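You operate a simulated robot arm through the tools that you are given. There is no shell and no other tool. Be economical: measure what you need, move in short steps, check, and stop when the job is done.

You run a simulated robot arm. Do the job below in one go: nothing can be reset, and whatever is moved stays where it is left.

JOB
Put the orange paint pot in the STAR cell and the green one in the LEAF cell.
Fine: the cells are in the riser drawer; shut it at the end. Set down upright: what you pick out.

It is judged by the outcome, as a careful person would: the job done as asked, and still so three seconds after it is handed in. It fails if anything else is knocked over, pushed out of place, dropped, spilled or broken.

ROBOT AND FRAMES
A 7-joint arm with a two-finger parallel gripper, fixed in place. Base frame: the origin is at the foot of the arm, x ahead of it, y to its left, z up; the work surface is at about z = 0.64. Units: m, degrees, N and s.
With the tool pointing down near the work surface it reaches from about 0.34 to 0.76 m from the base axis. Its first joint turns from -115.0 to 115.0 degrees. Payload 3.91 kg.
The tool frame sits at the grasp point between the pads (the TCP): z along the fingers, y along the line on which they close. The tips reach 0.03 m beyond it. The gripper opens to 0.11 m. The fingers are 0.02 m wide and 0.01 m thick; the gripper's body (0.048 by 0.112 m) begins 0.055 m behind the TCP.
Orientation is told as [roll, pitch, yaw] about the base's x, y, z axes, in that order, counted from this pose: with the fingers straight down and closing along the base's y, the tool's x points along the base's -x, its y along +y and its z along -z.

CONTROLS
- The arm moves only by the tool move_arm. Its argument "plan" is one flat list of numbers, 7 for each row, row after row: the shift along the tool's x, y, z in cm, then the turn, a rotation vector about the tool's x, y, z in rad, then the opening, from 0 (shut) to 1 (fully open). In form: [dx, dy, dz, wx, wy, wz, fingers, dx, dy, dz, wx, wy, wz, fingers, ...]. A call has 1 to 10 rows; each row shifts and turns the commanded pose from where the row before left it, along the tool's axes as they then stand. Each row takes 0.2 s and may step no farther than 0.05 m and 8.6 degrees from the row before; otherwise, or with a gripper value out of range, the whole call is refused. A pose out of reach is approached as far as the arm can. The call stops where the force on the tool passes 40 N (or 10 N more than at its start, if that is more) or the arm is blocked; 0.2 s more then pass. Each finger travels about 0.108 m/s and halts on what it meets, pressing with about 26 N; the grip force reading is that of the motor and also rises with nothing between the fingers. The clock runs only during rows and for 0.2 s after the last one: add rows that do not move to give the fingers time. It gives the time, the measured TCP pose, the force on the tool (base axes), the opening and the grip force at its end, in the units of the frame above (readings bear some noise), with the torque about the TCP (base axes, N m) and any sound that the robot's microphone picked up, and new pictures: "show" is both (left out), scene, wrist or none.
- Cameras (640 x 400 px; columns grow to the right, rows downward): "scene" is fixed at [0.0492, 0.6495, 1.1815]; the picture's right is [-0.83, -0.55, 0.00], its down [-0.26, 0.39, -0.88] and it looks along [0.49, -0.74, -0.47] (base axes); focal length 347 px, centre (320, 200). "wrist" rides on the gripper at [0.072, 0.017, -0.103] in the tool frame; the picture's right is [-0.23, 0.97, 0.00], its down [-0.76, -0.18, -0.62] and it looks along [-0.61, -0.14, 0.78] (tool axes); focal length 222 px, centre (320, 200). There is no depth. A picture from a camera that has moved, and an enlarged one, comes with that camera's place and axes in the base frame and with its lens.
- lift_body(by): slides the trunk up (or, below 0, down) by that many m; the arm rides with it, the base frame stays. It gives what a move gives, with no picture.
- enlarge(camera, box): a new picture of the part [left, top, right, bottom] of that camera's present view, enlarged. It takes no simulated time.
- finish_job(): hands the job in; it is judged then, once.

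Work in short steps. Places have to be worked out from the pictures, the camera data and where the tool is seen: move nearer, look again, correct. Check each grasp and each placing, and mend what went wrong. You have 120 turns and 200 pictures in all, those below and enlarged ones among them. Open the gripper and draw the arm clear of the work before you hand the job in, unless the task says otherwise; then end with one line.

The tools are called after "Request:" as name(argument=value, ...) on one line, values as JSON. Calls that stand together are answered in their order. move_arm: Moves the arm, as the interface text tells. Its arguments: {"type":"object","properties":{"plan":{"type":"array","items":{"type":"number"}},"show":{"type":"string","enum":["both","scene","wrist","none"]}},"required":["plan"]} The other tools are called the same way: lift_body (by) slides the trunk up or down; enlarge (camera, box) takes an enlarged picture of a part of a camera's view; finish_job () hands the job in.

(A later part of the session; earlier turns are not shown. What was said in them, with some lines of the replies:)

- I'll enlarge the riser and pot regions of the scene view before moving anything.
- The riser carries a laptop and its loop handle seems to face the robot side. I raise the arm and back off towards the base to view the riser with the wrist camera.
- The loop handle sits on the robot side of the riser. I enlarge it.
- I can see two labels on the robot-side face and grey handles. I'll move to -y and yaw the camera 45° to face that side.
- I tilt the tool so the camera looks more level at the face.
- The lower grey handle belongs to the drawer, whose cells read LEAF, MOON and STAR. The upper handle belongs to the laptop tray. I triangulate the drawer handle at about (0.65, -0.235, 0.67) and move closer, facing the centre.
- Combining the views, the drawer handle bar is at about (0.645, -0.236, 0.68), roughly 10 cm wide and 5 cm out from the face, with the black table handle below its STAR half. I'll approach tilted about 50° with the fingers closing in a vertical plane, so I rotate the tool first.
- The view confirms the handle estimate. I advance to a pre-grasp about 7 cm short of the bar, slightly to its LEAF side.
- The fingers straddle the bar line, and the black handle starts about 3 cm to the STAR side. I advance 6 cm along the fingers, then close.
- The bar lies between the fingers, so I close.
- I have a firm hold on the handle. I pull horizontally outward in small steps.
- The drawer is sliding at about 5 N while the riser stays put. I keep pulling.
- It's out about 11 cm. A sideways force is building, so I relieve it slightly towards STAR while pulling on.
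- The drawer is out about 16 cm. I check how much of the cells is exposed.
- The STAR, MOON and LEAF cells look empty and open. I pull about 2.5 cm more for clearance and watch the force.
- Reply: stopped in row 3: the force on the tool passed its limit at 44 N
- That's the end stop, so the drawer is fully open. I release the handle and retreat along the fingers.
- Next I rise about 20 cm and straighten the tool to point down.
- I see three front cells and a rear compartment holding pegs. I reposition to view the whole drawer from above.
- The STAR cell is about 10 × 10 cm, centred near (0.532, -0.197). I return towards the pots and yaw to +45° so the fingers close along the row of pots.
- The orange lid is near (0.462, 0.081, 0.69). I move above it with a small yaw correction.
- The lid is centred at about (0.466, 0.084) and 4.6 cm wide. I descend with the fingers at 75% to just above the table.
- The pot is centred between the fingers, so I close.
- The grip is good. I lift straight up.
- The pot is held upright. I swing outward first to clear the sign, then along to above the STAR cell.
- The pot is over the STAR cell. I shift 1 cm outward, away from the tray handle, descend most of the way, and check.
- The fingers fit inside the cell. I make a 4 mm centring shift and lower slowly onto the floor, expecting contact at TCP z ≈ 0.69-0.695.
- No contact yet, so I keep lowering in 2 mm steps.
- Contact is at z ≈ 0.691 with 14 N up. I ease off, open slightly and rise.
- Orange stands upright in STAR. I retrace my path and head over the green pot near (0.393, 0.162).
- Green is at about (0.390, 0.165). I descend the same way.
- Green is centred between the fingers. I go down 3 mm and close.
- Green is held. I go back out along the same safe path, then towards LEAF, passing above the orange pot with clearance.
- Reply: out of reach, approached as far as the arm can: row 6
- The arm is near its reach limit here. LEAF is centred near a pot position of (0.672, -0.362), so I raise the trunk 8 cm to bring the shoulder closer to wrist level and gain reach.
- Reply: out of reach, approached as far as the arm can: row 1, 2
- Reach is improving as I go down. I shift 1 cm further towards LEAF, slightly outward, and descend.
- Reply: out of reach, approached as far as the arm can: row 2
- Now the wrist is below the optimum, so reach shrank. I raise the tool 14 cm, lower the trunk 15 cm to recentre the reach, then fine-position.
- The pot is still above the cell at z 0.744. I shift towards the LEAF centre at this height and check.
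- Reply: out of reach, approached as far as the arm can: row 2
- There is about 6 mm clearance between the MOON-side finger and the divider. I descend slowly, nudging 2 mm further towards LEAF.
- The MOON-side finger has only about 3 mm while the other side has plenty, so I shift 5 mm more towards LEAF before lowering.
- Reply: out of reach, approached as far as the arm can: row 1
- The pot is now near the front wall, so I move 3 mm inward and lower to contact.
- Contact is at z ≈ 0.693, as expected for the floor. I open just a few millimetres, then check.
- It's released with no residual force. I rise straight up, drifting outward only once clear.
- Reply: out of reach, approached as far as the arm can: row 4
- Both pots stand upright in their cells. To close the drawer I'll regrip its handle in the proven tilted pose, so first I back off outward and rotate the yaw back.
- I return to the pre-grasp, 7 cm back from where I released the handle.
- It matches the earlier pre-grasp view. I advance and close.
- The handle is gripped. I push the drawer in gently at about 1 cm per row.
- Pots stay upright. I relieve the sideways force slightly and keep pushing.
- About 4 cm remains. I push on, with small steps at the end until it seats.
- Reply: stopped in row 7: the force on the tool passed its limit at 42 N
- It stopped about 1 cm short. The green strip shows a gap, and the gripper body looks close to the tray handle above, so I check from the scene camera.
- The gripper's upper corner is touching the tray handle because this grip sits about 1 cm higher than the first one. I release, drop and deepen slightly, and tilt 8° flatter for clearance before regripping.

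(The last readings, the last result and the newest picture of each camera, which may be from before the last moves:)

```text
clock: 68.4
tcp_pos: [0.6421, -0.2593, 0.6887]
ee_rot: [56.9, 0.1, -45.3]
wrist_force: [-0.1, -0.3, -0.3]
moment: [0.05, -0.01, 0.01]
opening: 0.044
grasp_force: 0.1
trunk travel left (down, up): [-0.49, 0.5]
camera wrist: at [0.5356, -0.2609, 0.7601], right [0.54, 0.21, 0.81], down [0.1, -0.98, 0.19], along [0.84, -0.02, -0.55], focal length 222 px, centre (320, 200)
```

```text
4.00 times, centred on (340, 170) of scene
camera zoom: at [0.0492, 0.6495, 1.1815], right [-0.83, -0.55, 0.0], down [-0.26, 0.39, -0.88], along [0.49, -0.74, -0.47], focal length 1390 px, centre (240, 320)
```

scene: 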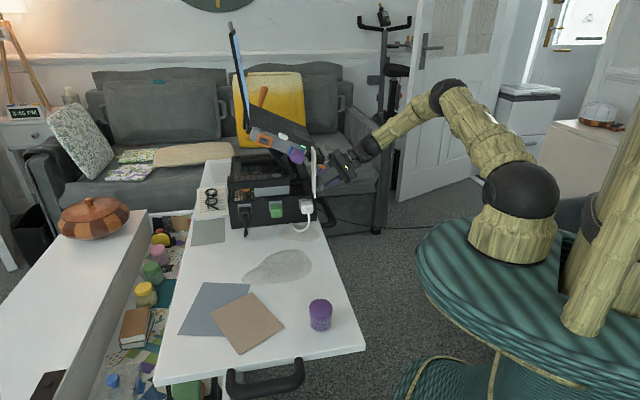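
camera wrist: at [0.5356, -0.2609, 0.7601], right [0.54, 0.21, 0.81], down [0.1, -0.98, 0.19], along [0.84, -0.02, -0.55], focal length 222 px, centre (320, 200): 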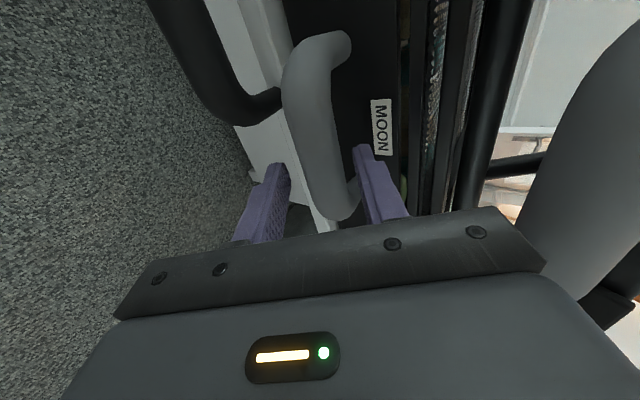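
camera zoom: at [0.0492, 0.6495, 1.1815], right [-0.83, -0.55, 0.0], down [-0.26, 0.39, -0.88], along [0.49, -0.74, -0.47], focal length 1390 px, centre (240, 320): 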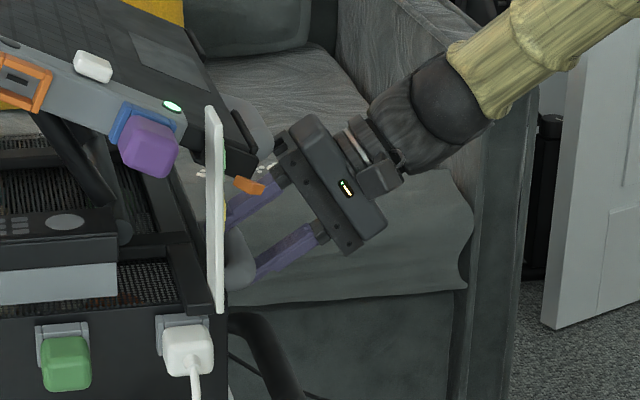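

There is now clearance to the tray handle. I close on the bar and push in with small steps.

Request:
move_arm(plan=[0, 0, 0, 0, 0, 0, 0, 0, 0, 0, 0, 0, 0, 0, 0, 0, 0, 0, 0, 0, 0, 0, 0.27, 0.42, 0, 0, 0, 0, 0, 0.16, 0.25, 0, 0, 0, 0, 0, 0.16, 0.25, 0, 0, 0, 0, 0, 0.16, 0.25, 0, 0, 0, 0])

Request:
enlarge(camera="wrist", box=[240, 0, 560, 230])

```text
clock: 70.0
tcp_pos: [0.6474, -0.2533, 0.6885]
ee_rot: [56.6, 0.0, -45.6]
wrist_force: [-29.3, -25.3, 1.2]
moment: [-0.37, 0.2, 0.02]
opening: 0.0257
grasp_force: 26.0
trunk travel left (down, up): [-0.49, 0.5]
camera wrist: at [0.5422, -0.2551, 0.7583], right [0.54, 0.21, 0.81], down [0.09, -0.98, 0.2], along [0.84, -0.03, -0.55], focal length 222 px, centre (320, 200)
```

scene: 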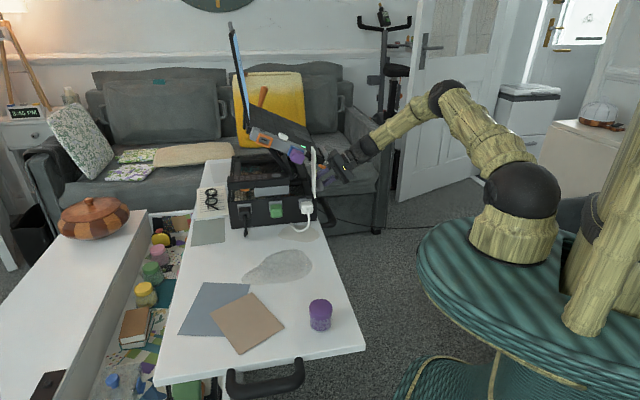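
wrist: 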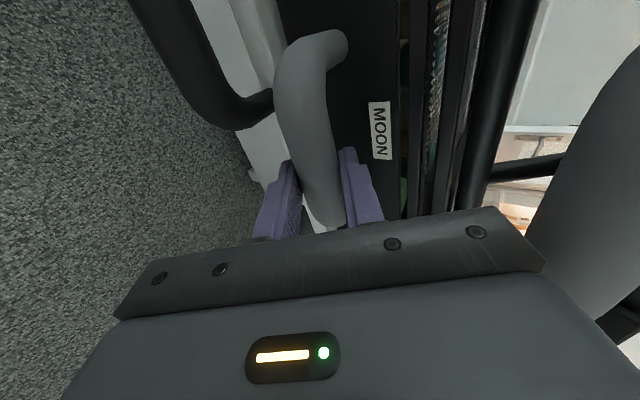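

```text
1.74 times, centred on (400, 115) of wrist
camera zoom: at [0.5422, -0.2551, 0.7583], right [0.54, 0.21, 0.81], down [0.09, -0.98, 0.2], along [0.84, -0.03, -0.55], focal length 386 px, centre (181, 348)
```

zoom: 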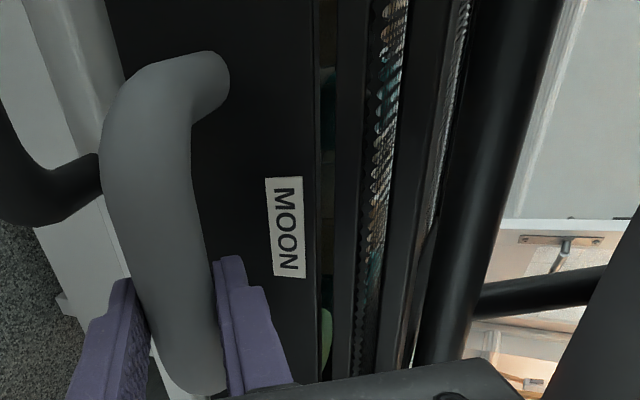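

It now resists with about 39 N, so it may be seated, but a strip still shows. I release and return to exactly the earlier pre-grasp viewpoint to compare with the closed reference picture.

Request:
move_arm(plan=[0, 0, 0, 0, 0, 0, 0.4, 0, 0, 0, 0, 0, 0, 0.4, 0, 0.15, -2, 0, 0, 0, 0.4, 0, 0.15, -2, 0.07, 0, 0, 0.4, 0, 0.3, -1.2, 0.07, 0, 0, 0.4, 0, 0, 0, 0, 0, 0, 0.4], show="wrist")

```text
clock: 71.4
tcp_pos: [0.6225, -0.2759, 0.7248]
ee_rot: [48.7, 0.2, -45.3]
wrist_force: [-0.4, -0.9, 0.3]
moment: [0.0, 0.0, 0.0]
opening: 0.0442
grasp_force: 0.1
trunk travel left (down, up): [-0.49, 0.5]
camera wrist: at [0.5243, -0.2711, 0.8039], right [0.62, 0.29, 0.73], down [0.12, -0.95, 0.28], along [0.78, -0.08, -0.62], focal length 222 px, centre (320, 200)
```

wrist: 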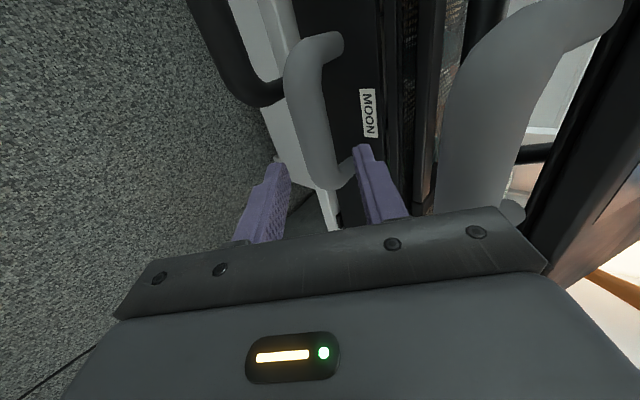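

Request:
move_arm(plan=[-0.36, -0.46, -0.54, -0.006, 0, 0, 0.4, 0, 0, 0, 0, 0, 0, 0.4], show="none")

Request:
enlarge(camera="wrist", box=[220, 30, 460, 220])

```text
clock: 72.0
tcp_pos: [0.62, -0.2838, 0.7248]
ee_rot: [49.0, 0.1, -45.3]
wrist_force: [0.1, 0.1, -0.6]
moment: [0.04, 0.03, 0.0]
opening: 0.044
grasp_force: 0.1
trunk travel left (down, up): [-0.49, 0.5]
```

```text
2.11 times, centred on (340, 125) of wrist
camera zoom: at [0.5216, -0.2795, 0.8038], right [0.61, 0.29, 0.74], down [0.12, -0.95, 0.27], along [0.78, -0.08, -0.62], focal length 468 px, centre (278, 358)
```

zoom: 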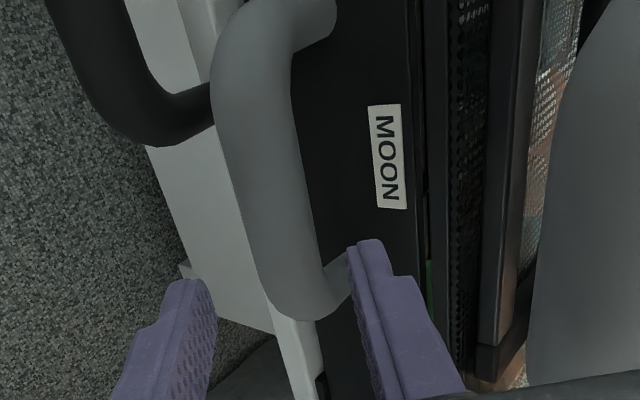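

Against the reference picture, the drawer is still about 3 mm proud and the green lid shows in the gap. I look closer at what blocks it.

Request:
enlarge(camera="wrist", box=[350, 20, 450, 210])

Request:
enlarge(camera="scene", box=[290, 150, 350, 230])

```text
2.11 times, centred on (400, 115) of wrist
camera zoom: at [0.5216, -0.2795, 0.8038], right [0.61, 0.29, 0.74], down [0.12, -0.95, 0.27], along [0.78, -0.08, -0.62], focal length 468 px, centre (152, 379)
```

zoom: 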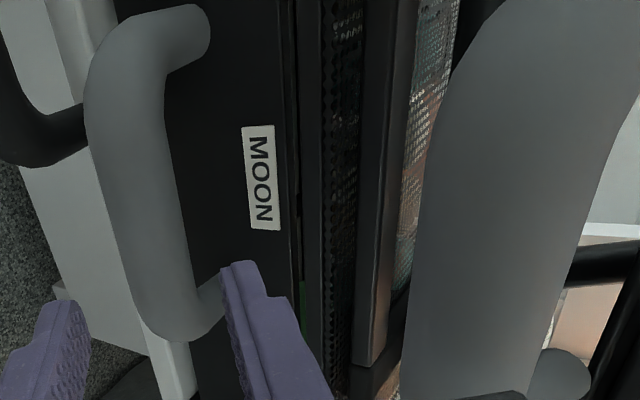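

```text
5.00 times, centred on (320, 190) of scene
camera zoom: at [0.0492, 0.6495, 1.1815], right [-0.83, -0.55, 0.0], down [-0.26, 0.39, -0.88], along [0.49, -0.74, -0.47], focal length 1737 px, centre (320, 250)
```

zoom: 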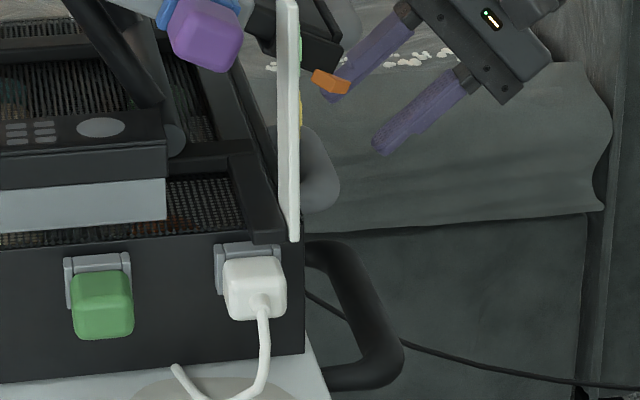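

I back off and slide towards the LEAF end to view the gap there.

Request:
move_arm(plan=[0, -1, -3, 0, 0, 0, 0.4, -3.5, -0.8, -1, 0, 0, 0, 0.4, -3.5, 0, -1, 0, 0, 0, 0.4, 0, 0, 0, 0, 0, 0, 0.4], show="wrist")

Request:
enlarge(camera="wrist", box=[270, 0, 450, 200])

```text
clock: 73.0
tcp_pos: [0.6346, -0.3679, 0.7432]
ee_rot: [49.1, 0.1, -45.1]
wrist_force: [0.8, -0.2, 0.0]
moment: [0.0, 0.02, 0.02]
opening: 0.0441
grasp_force: 0.0
trunk travel left (down, up): [-0.49, 0.5]
camera wrist: at [0.5373, -0.3641, 0.8228], right [0.61, 0.29, 0.74], down [0.12, -0.95, 0.27], along [0.78, -0.08, -0.62], focal length 222 px, centre (320, 200)
```

wrist: 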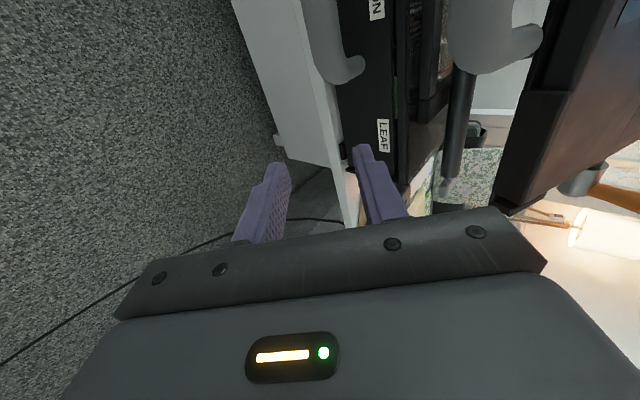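

```text
2.00 times, centred on (360, 100) of wrist
camera zoom: at [0.5373, -0.3641, 0.8228], right [0.61, 0.29, 0.74], down [0.12, -0.95, 0.27], along [0.78, -0.08, -0.62], focal length 444 px, centre (240, 400)
```

zoom: 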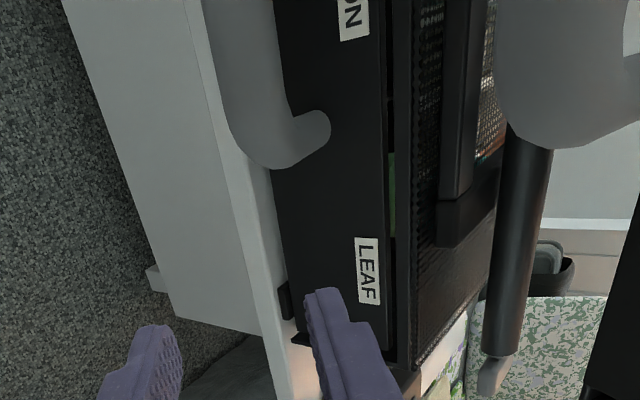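

The gap looks a few millimetres and even, with the green lid just behind it. I'll regrip and open partway to see whether either pot has shifted and is jamming.

Request:
move_arm(plan=[3.5, 0, 1, 0, 0, 0, 0.4, 3.5, 0.8, 1, 0, 0, 0, 0.4, 0, 1, 3, 0, 0, 0, 0.4, 0.36, 0.46, 0.54, 0, 0, 0, 0.4, 0, -0.3, 1.2, -0.07, 0, 0, 0.4, 0, -0.15, 2, -0.07, 0, 0, 0.4, 0, -0.15, 1.6, 0, 0, 0, 0.4, 0, 0, 0, 0, 0, 0, 0, 0, 0, 0, 0, 0, 0, 0, 0, 0, 0, 0, 0, 0, 0], show="wrist")

```text
clock: 75.2
tcp_pos: [0.6465, -0.2534, 0.6875]
ee_rot: [57.0, 0.2, -45.3]
wrist_force: [-14.0, -1.4, 0.6]
moment: [-0.23, 0.12, -0.07]
opening: 0.0258
grasp_force: 25.5
trunk travel left (down, up): [-0.49, 0.5]
camera wrist: at [0.5407, -0.2555, 0.7582], right [0.54, 0.21, 0.82], down [0.1, -0.98, 0.19], along [0.84, -0.02, -0.55], focal length 222 px, centre (320, 200)
```

wrist: 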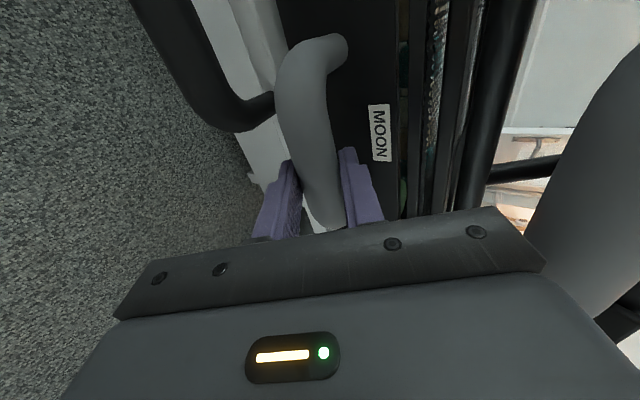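

I have the handle, so I pull out about 8 cm to inspect.

Request:
move_arm(plan=[0, -0.54, -0.84, 0, 0, 0, 0, 0, -0.54, -0.84, 0, 0, 0, 0, 0, -0.54, -0.84, 0, 0, 0, 0, 0, -0.54, -0.84, 0, 0, 0, 0, 0.1, -0.54, -0.84, 0, 0, 0, 0, 0, -0.54, -0.84, 0, 0, 0, 0, 0, -0.54, -0.84, 0, 0, 0, 0, 0, -0.54, -0.84, 0, 0, 0, 0])

Request:
enlarge(camera="scene", box=[270, 130, 370, 230])

```text
clock: 77.0
tcp_pos: [0.5906, -0.3084, 0.6909]
ee_rot: [57.0, 0.2, -45.3]
wrist_force: [-4.8, 4.5, -0.3]
moment: [-0.1, 0.1, 0.1]
opening: 0.0255
grasp_force: 26.0
trunk travel left (down, up): [-0.49, 0.5]
camera wrist: at [0.4847, -0.3106, 0.7596], right [0.54, 0.21, 0.82], down [0.1, -0.98, 0.19], along [0.84, -0.02, -0.55], focal length 222 px, centre (320, 200)
```

scene: 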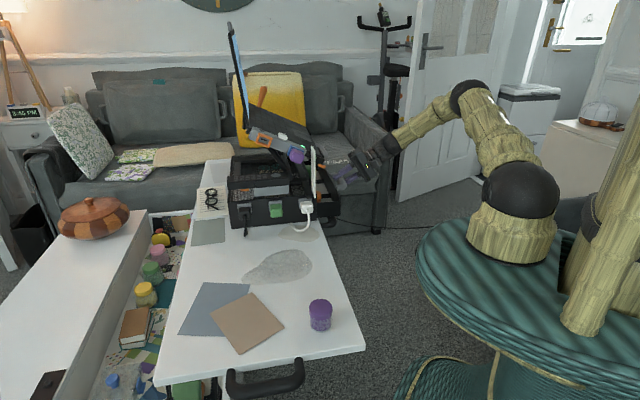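
wrist: 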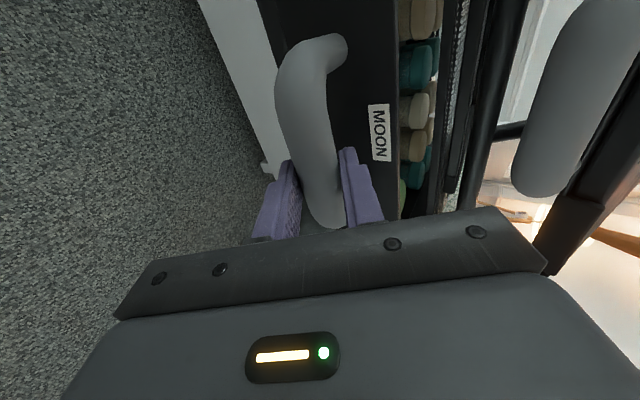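

```text
4.00 times, centred on (320, 180) of scene
camera zoom: at [0.0492, 0.6495, 1.1815], right [-0.83, -0.55, 0.0], down [-0.26, 0.39, -0.88], along [0.49, -0.74, -0.47], focal length 1390 px, centre (320, 280)
```

zoom: 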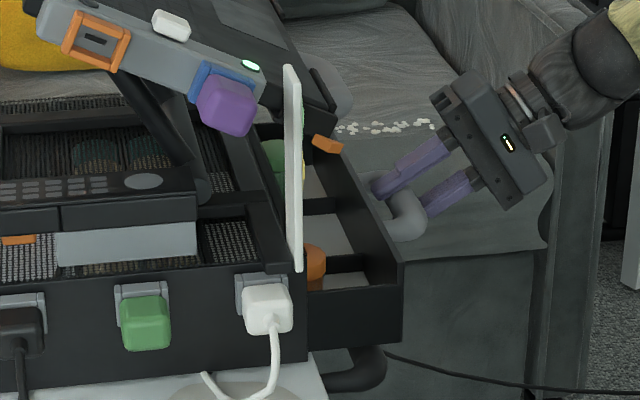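

Both pots are upright. I open it further so I can inspect from above.

Request:
move_arm(plan=[0.1, -0.54, -0.84, 0, 0, 0, 0, 0, -0.54, -0.84, 0, 0, 0, 0, 0, -0.54, -0.84, 0, 0, 0, 0, 0, -0.54, -0.84, 0, 0, 0, 0, 0.1, -0.54, -0.84, 0, 0, 0, 0, 0, -0.54, -0.84, 0, 0, 0, 0, 0, -0.54, -0.84, 0, 0, 0, 0], show="none")

Request:
move_arm(plan=[0, 0, 0, 0, 0, 0, 0.4, 0, 0, 0, 0, 0, 0, 0.4, 0, 0, -2, 0, 0, 0, 0.4, 0, 0, -4, 0, 0, 0, 0.4, 0, 0, -4, 0, 0, 0, 0.4, 0, 4, -2, 0, 0, 0, 0.4, 0, 4, -2, 0, 0, 0, 0.4, 0, 4, -2, 0, 0, 0, 0.4])

```text
clock: 78.6
tcp_pos: [0.5408, -0.3573, 0.6896]
ee_rot: [57.1, 0.2, -45.3]
wrist_force: [7.2, -7.6, -0.4]
moment: [-0.2, -0.32, -0.5]
opening: 0.0257
grasp_force: 25.8
trunk travel left (down, up): [-0.49, 0.5]
```

```text
clock: 80.4
tcp_pos: [0.491, -0.4041, 0.8801]
ee_rot: [57.0, 0.1, -45.3]
wrist_force: [-0.1, -0.5, 0.0]
moment: [0.0, -0.03, 0.02]
opening: 0.0439
grasp_force: 0.1
trunk travel left (down, up): [-0.49, 0.5]
camera wrist: at [0.3849, -0.4065, 0.9485], right [0.54, 0.21, 0.82], down [0.1, -0.98, 0.19], along [0.84, -0.02, -0.54], focal length 222 px, centre (320, 200)
```

scene: 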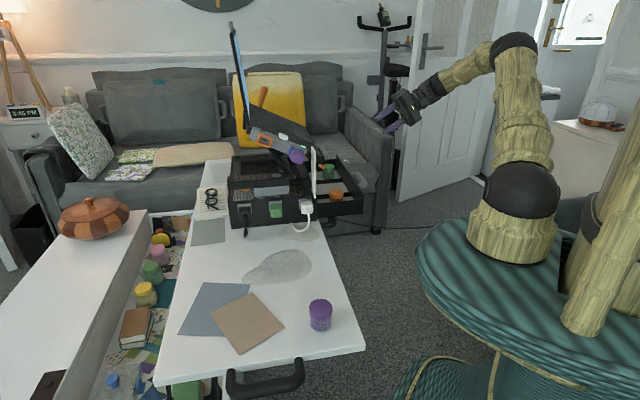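
wrist: 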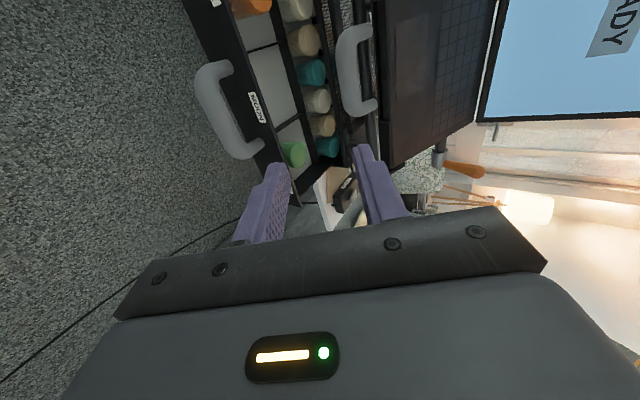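

Request:
enlarge(camera="wrist", box=[180, 0, 400, 200])

Request:
enlarge(camera="scene", box=[290, 140, 380, 230])

```text
2.00 times, centred on (290, 100) of wrist
camera zoom: at [0.3849, -0.4065, 0.9485], right [0.54, 0.21, 0.82], down [0.1, -0.98, 0.19], along [0.84, -0.02, -0.54], focal length 444 px, centre (380, 400)
```

zoom: 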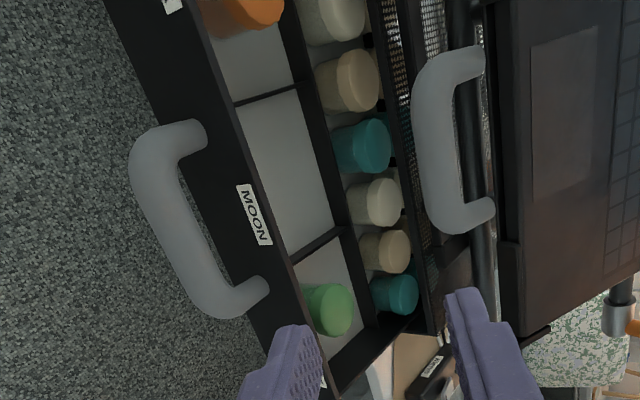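

```text
4.44 times, centred on (335, 185) of scene
camera zoom: at [0.0492, 0.6495, 1.1815], right [-0.83, -0.55, 0.0], down [-0.26, 0.39, -0.88], along [0.49, -0.74, -0.47], focal length 1544 px, centre (253, 267)
```

zoom: 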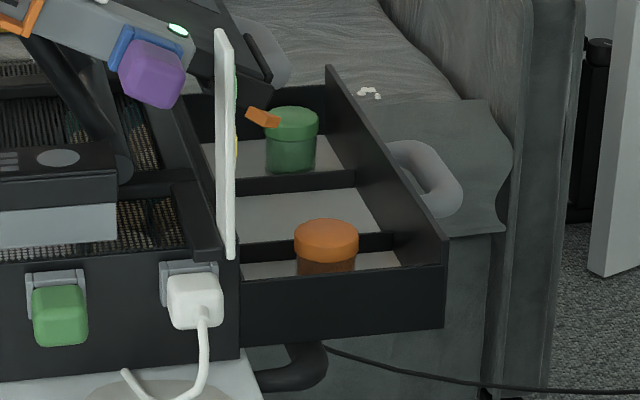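

The pots haven't moved in their cells and nothing is visibly blocking, so the last millimetres were probably a skewed, off-centre push. I regrip nearer the handle centre and push in again.

Request:
move_arm(plan=[0.4, -4, 2, 0, 0, 0, 0.4, 0.4, -4, 2, 0, 0, 0, 0.4, 0, -4, 2, 0, 0, 0, 0.4, 0, 0, 4, 0, 0, 0, 0.4, 0, 0, 3, 0, 0, 0, 0.4, 0, 0, 3, 0, 0, 0, 0.4, 0, 0, 0, 0, 0, 0, 0, 0, 0, 0, 0, 0, 0, 0, 0, 0, 0, 0, 0, 0, 0], show="wrist")

```text
clock: 82.4
tcp_pos: [0.5342, -0.3501, 0.6904]
ee_rot: [57.0, 0.3, -45.2]
wrist_force: [-4.4, 3.9, -0.1]
moment: [-0.22, 0.34, -0.05]
opening: 0.0256
grasp_force: 25.7
trunk travel left (down, up): [-0.49, 0.5]
camera wrist: at [0.4282, -0.3529, 0.7593], right [0.54, 0.21, 0.82], down [0.1, -0.98, 0.19], along [0.84, -0.02, -0.55], focal length 222 px, centre (320, 200)
```

wrist: 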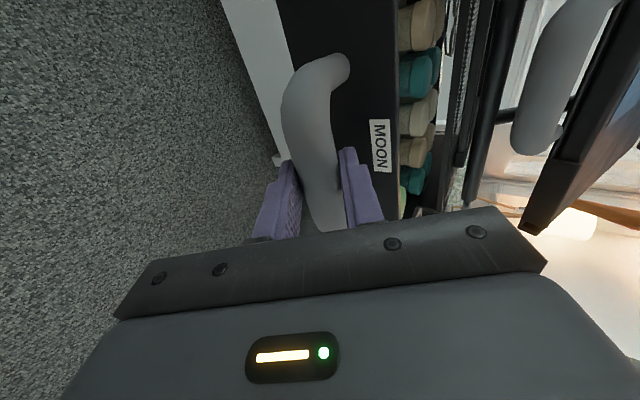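

Request:
move_arm(plan=[0.1, 0.55, 0.84, 0, 0, 0, 0, -0.02, 0.65, 1.0, 0, 0, 0, 0, -0.02, 0.65, 1.0, 0, 0, 0, 0, -0.02, 0.65, 1.0, 0, 0, 0, 0, -0.02, 0.65, 1.0, 0, 0, 0, 0, -0.02, 0.65, 1.0, 0, 0, 0, 0, -0.02, 0.65, 1.0, 0, 0, 0, 0, -0.02, 0.65, 1.0, 0, 0, 0, 0, -0.02, 0.65, 1.0, 0, 0, 0, 0], show="none")

```text
clock: 84.4
tcp_pos: [0.6091, -0.2753, 0.6892]
ee_rot: [57.0, 0.2, -45.1]
wrist_force: [0.1, -0.1, -1.8]
moment: [-0.2, -0.01, -0.14]
opening: 0.0259
grasp_force: 26.2
trunk travel left (down, up): [-0.49, 0.5]
```

It slides freely with almost no force. I continue the last 4.5 cm, slowing at the end.

Request:
move_arm(plan=[0, 0.65, 1.0, 0, 0, 0, 0, 0, 0.65, 1.0, 0, 0, 0, 0, 0, 0.55, 0.84, 0, 0, 0, 0, 0, 0.22, 0.34, 0, 0, 0, 0, 0, 0.22, 0.34, 0, 0, 0, 0, 0, 0.16, 0.25, 0, 0, 0, 0, 0, 0.16, 0.25, 0, 0, 0, 0, 0, 0.11, 0.17, 0, 0, 0, 0, 0, 0.11, 0.17, 0, 0, 0, 0], show="wrist")

Request:
enlarge(camera="scene", box=[280, 120, 400, 220])

```text
clock: 86.4
tcp_pos: [0.6455, -0.2435, 0.6881]
ee_rot: [56.8, 0.2, -45.6]
wrist_force: [-18.4, -21.9, -0.6]
moment: [-0.65, 0.04, -0.26]
opening: 0.0259
grasp_force: 25.9
trunk travel left (down, up): [-0.49, 0.5]
camera wrist: at [0.5393, -0.2456, 0.7588], right [0.54, 0.21, 0.81], down [0.09, -0.98, 0.19], along [0.84, -0.03, -0.55], focal length 222 px, centre (320, 200)
```

wrist: 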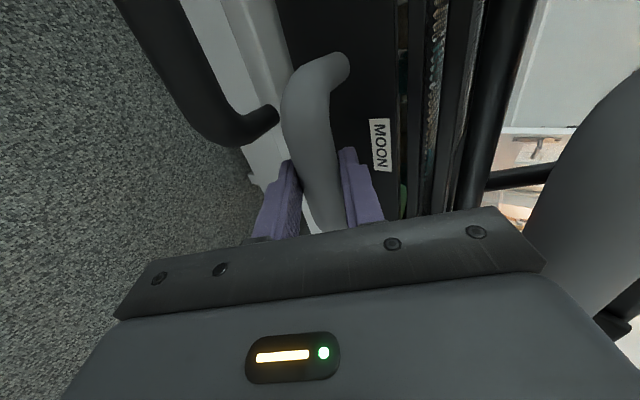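

```text
4.00 times, centred on (340, 170) of scene
camera zoom: at [0.0492, 0.6495, 1.1815], right [-0.83, -0.55, 0.0], down [-0.26, 0.39, -0.88], along [0.49, -0.74, -0.47], focal length 1390 px, centre (240, 320)
```

zoom: 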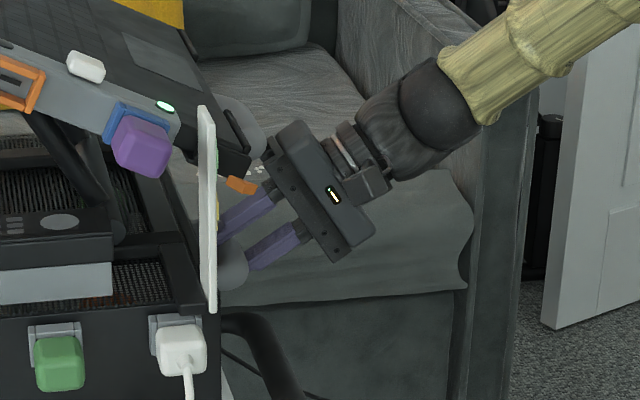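

The riser itself shifted a few millimetres: the end-stop tug seems to have pulled it outward and this push moved it back, which explains the "proud" drawer. I compare with the initial picture using the same crop.

Request:
enlarge(camera="scene", box=[180, 110, 360, 240])

```text
3.08 times, centred on (270, 175) of scene
camera zoom: at [0.0492, 0.6495, 1.1815], right [-0.83, -0.55, 0.0], down [-0.26, 0.39, -0.88], along [0.49, -0.74, -0.47], focal length 1069 px, centre (474, 277)
```

zoom: 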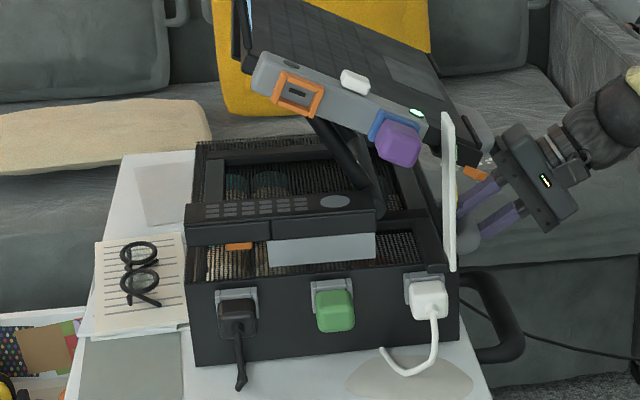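

The riser ended about 3 mm from its original spot, which means the drawer is against its stop and I must not push harder. I release and check the gap.

Request:
move_arm(plan=[0, -0.1, -0.16, 0, 0, 0, 0, 0, 0, 0, 0, 0, 0, 0.4, 0, 0, 0, 0, 0, 0, 0.4, 0, 0.1, -2, 0, 0, 0, 0.4, 0, 0.1, -2, 0.07, 0, 0, 0.4, 0, 0.2, -2, 0.07, 0, 0, 0.4, 0, -1, -3, 0, 0, 0, 0.4])

Request:
enlarge(camera="wrist", box=[240, 0, 480, 200])

```text
clock: 88.0
tcp_pos: [0.5896, -0.2933, 0.7404]
ee_rot: [49.0, -0.1, -45.2]
wrist_force: [0.1, -0.3, 0.0]
moment: [-0.04, -0.01, -0.02]
opening: 0.0441
grasp_force: 0.0
trunk travel left (down, up): [-0.49, 0.5]
camera wrist: at [0.4915, -0.2894, 0.8204], right [0.61, 0.29, 0.73], down [0.12, -0.95, 0.27], along [0.78, -0.08, -0.62], focal length 222 px, centre (320, 200)
```

scene: 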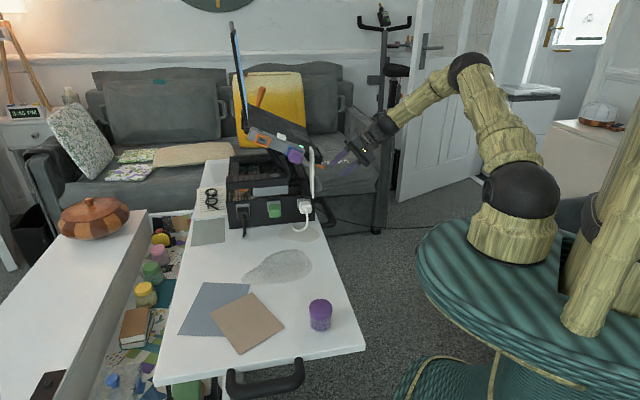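
wrist: 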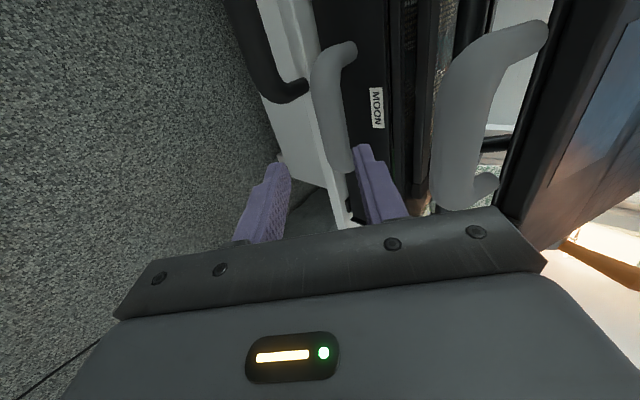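

```text
2.00 times, centred on (360, 100) of wrist
camera zoom: at [0.4915, -0.2894, 0.8204], right [0.61, 0.29, 0.73], down [0.12, -0.95, 0.27], along [0.78, -0.08, -0.62], focal length 444 px, centre (240, 400)
```

zoom: 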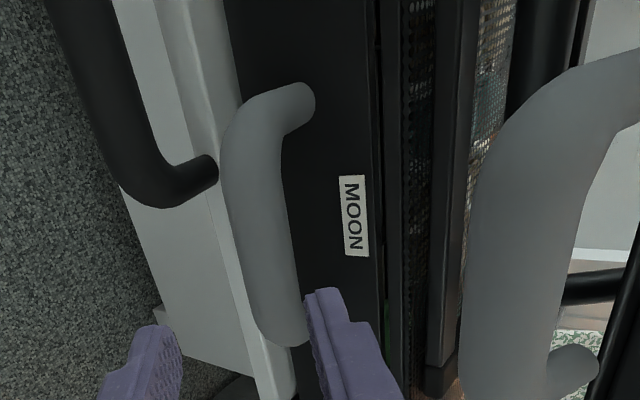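

The label-to-frame spacing matches the initial closed picture, so the drawer is shut and the green sliver is just seen through its natural slit. I draw the arm clear and take a final look.

Request:
move_arm(plan=[0, 0, -4.5, 0, 0, 0, 0.4, 0, 0, -4.5, 0, 0, 0, 0.6, 0, 2, -4, 0, 0, 0, 0.8, 0, 3, -3, 0, 0, 0, 1, 0, 3, -3, 0, 0, 0, 1, 0, 0, 0, 0, 0, 0, 1])

Request:
enlarge(camera="wrist", box=[220, 0, 460, 180])

Request:
enlarge(camera="scene", box=[180, 110, 360, 240])

```text
clock: 89.4
tcp_pos: [0.5237, -0.3582, 0.9266]
ee_rot: [49.1, 0.1, -45.3]
wrist_force: [-0.6, -0.4, 0.9]
moment: [0.01, 0.0, 0.0]
opening: 0.1099
grasp_force: 0.0
trunk travel left (down, up): [-0.49, 0.5]
camera wrist: at [0.4258, -0.3525, 1.0064], right [0.61, 0.29, 0.74], down [0.12, -0.95, 0.27], along [0.78, -0.08, -0.62], focal length 222 px, centre (320, 200)
```

scene: 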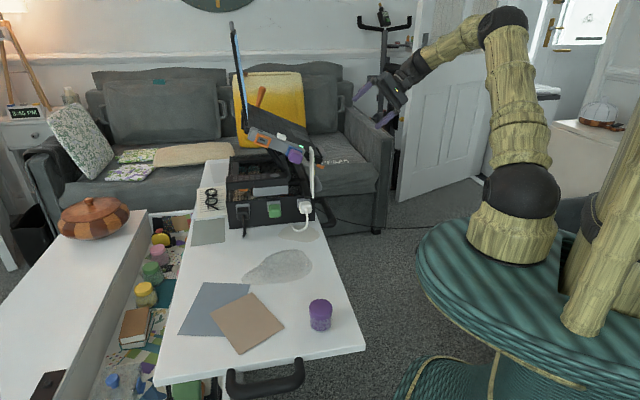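
wrist: 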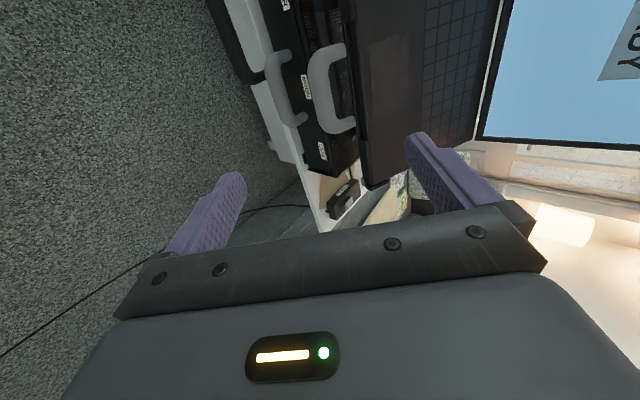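

```text
2.22 times, centred on (340, 90) of wrist
camera zoom: at [0.4258, -0.3525, 1.0064], right [0.61, 0.29, 0.74], down [0.12, -0.95, 0.27], along [0.78, -0.08, -0.62], focal length 494 px, centre (276, 444)
```

zoom: 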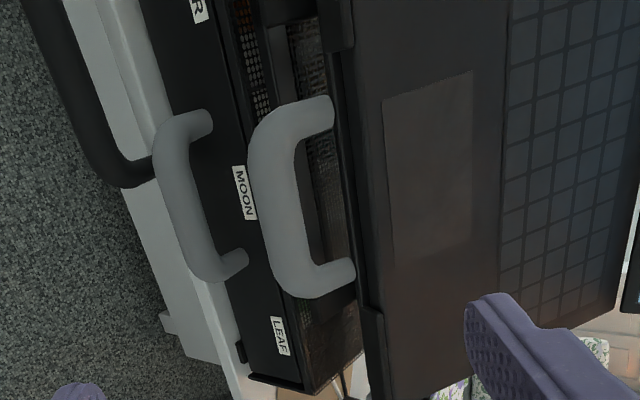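

```text
3.08 times, centred on (270, 175) of scene
camera zoom: at [0.0492, 0.6495, 1.1815], right [-0.83, -0.55, 0.0], down [-0.26, 0.39, -0.88], along [0.49, -0.74, -0.47], focal length 1069 px, centre (474, 277)
```

zoom: 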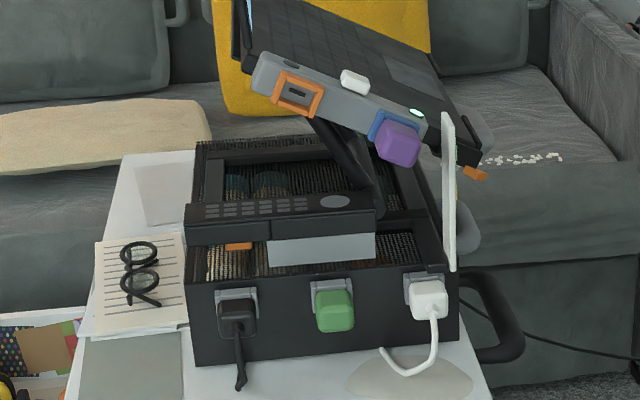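

The drawer is shut with both pots inside, everything else is standing, and the arm is clear with the gripper open, so I hand in.

Request:
finish_job()

```text
The job is handed in.
```

The orange pot is upright in the STAR cell and the green one is upright in the LEAF cell. The riser drawer is shut; the whole riser ended about 3 mm from where it started after the pulling and pushing.
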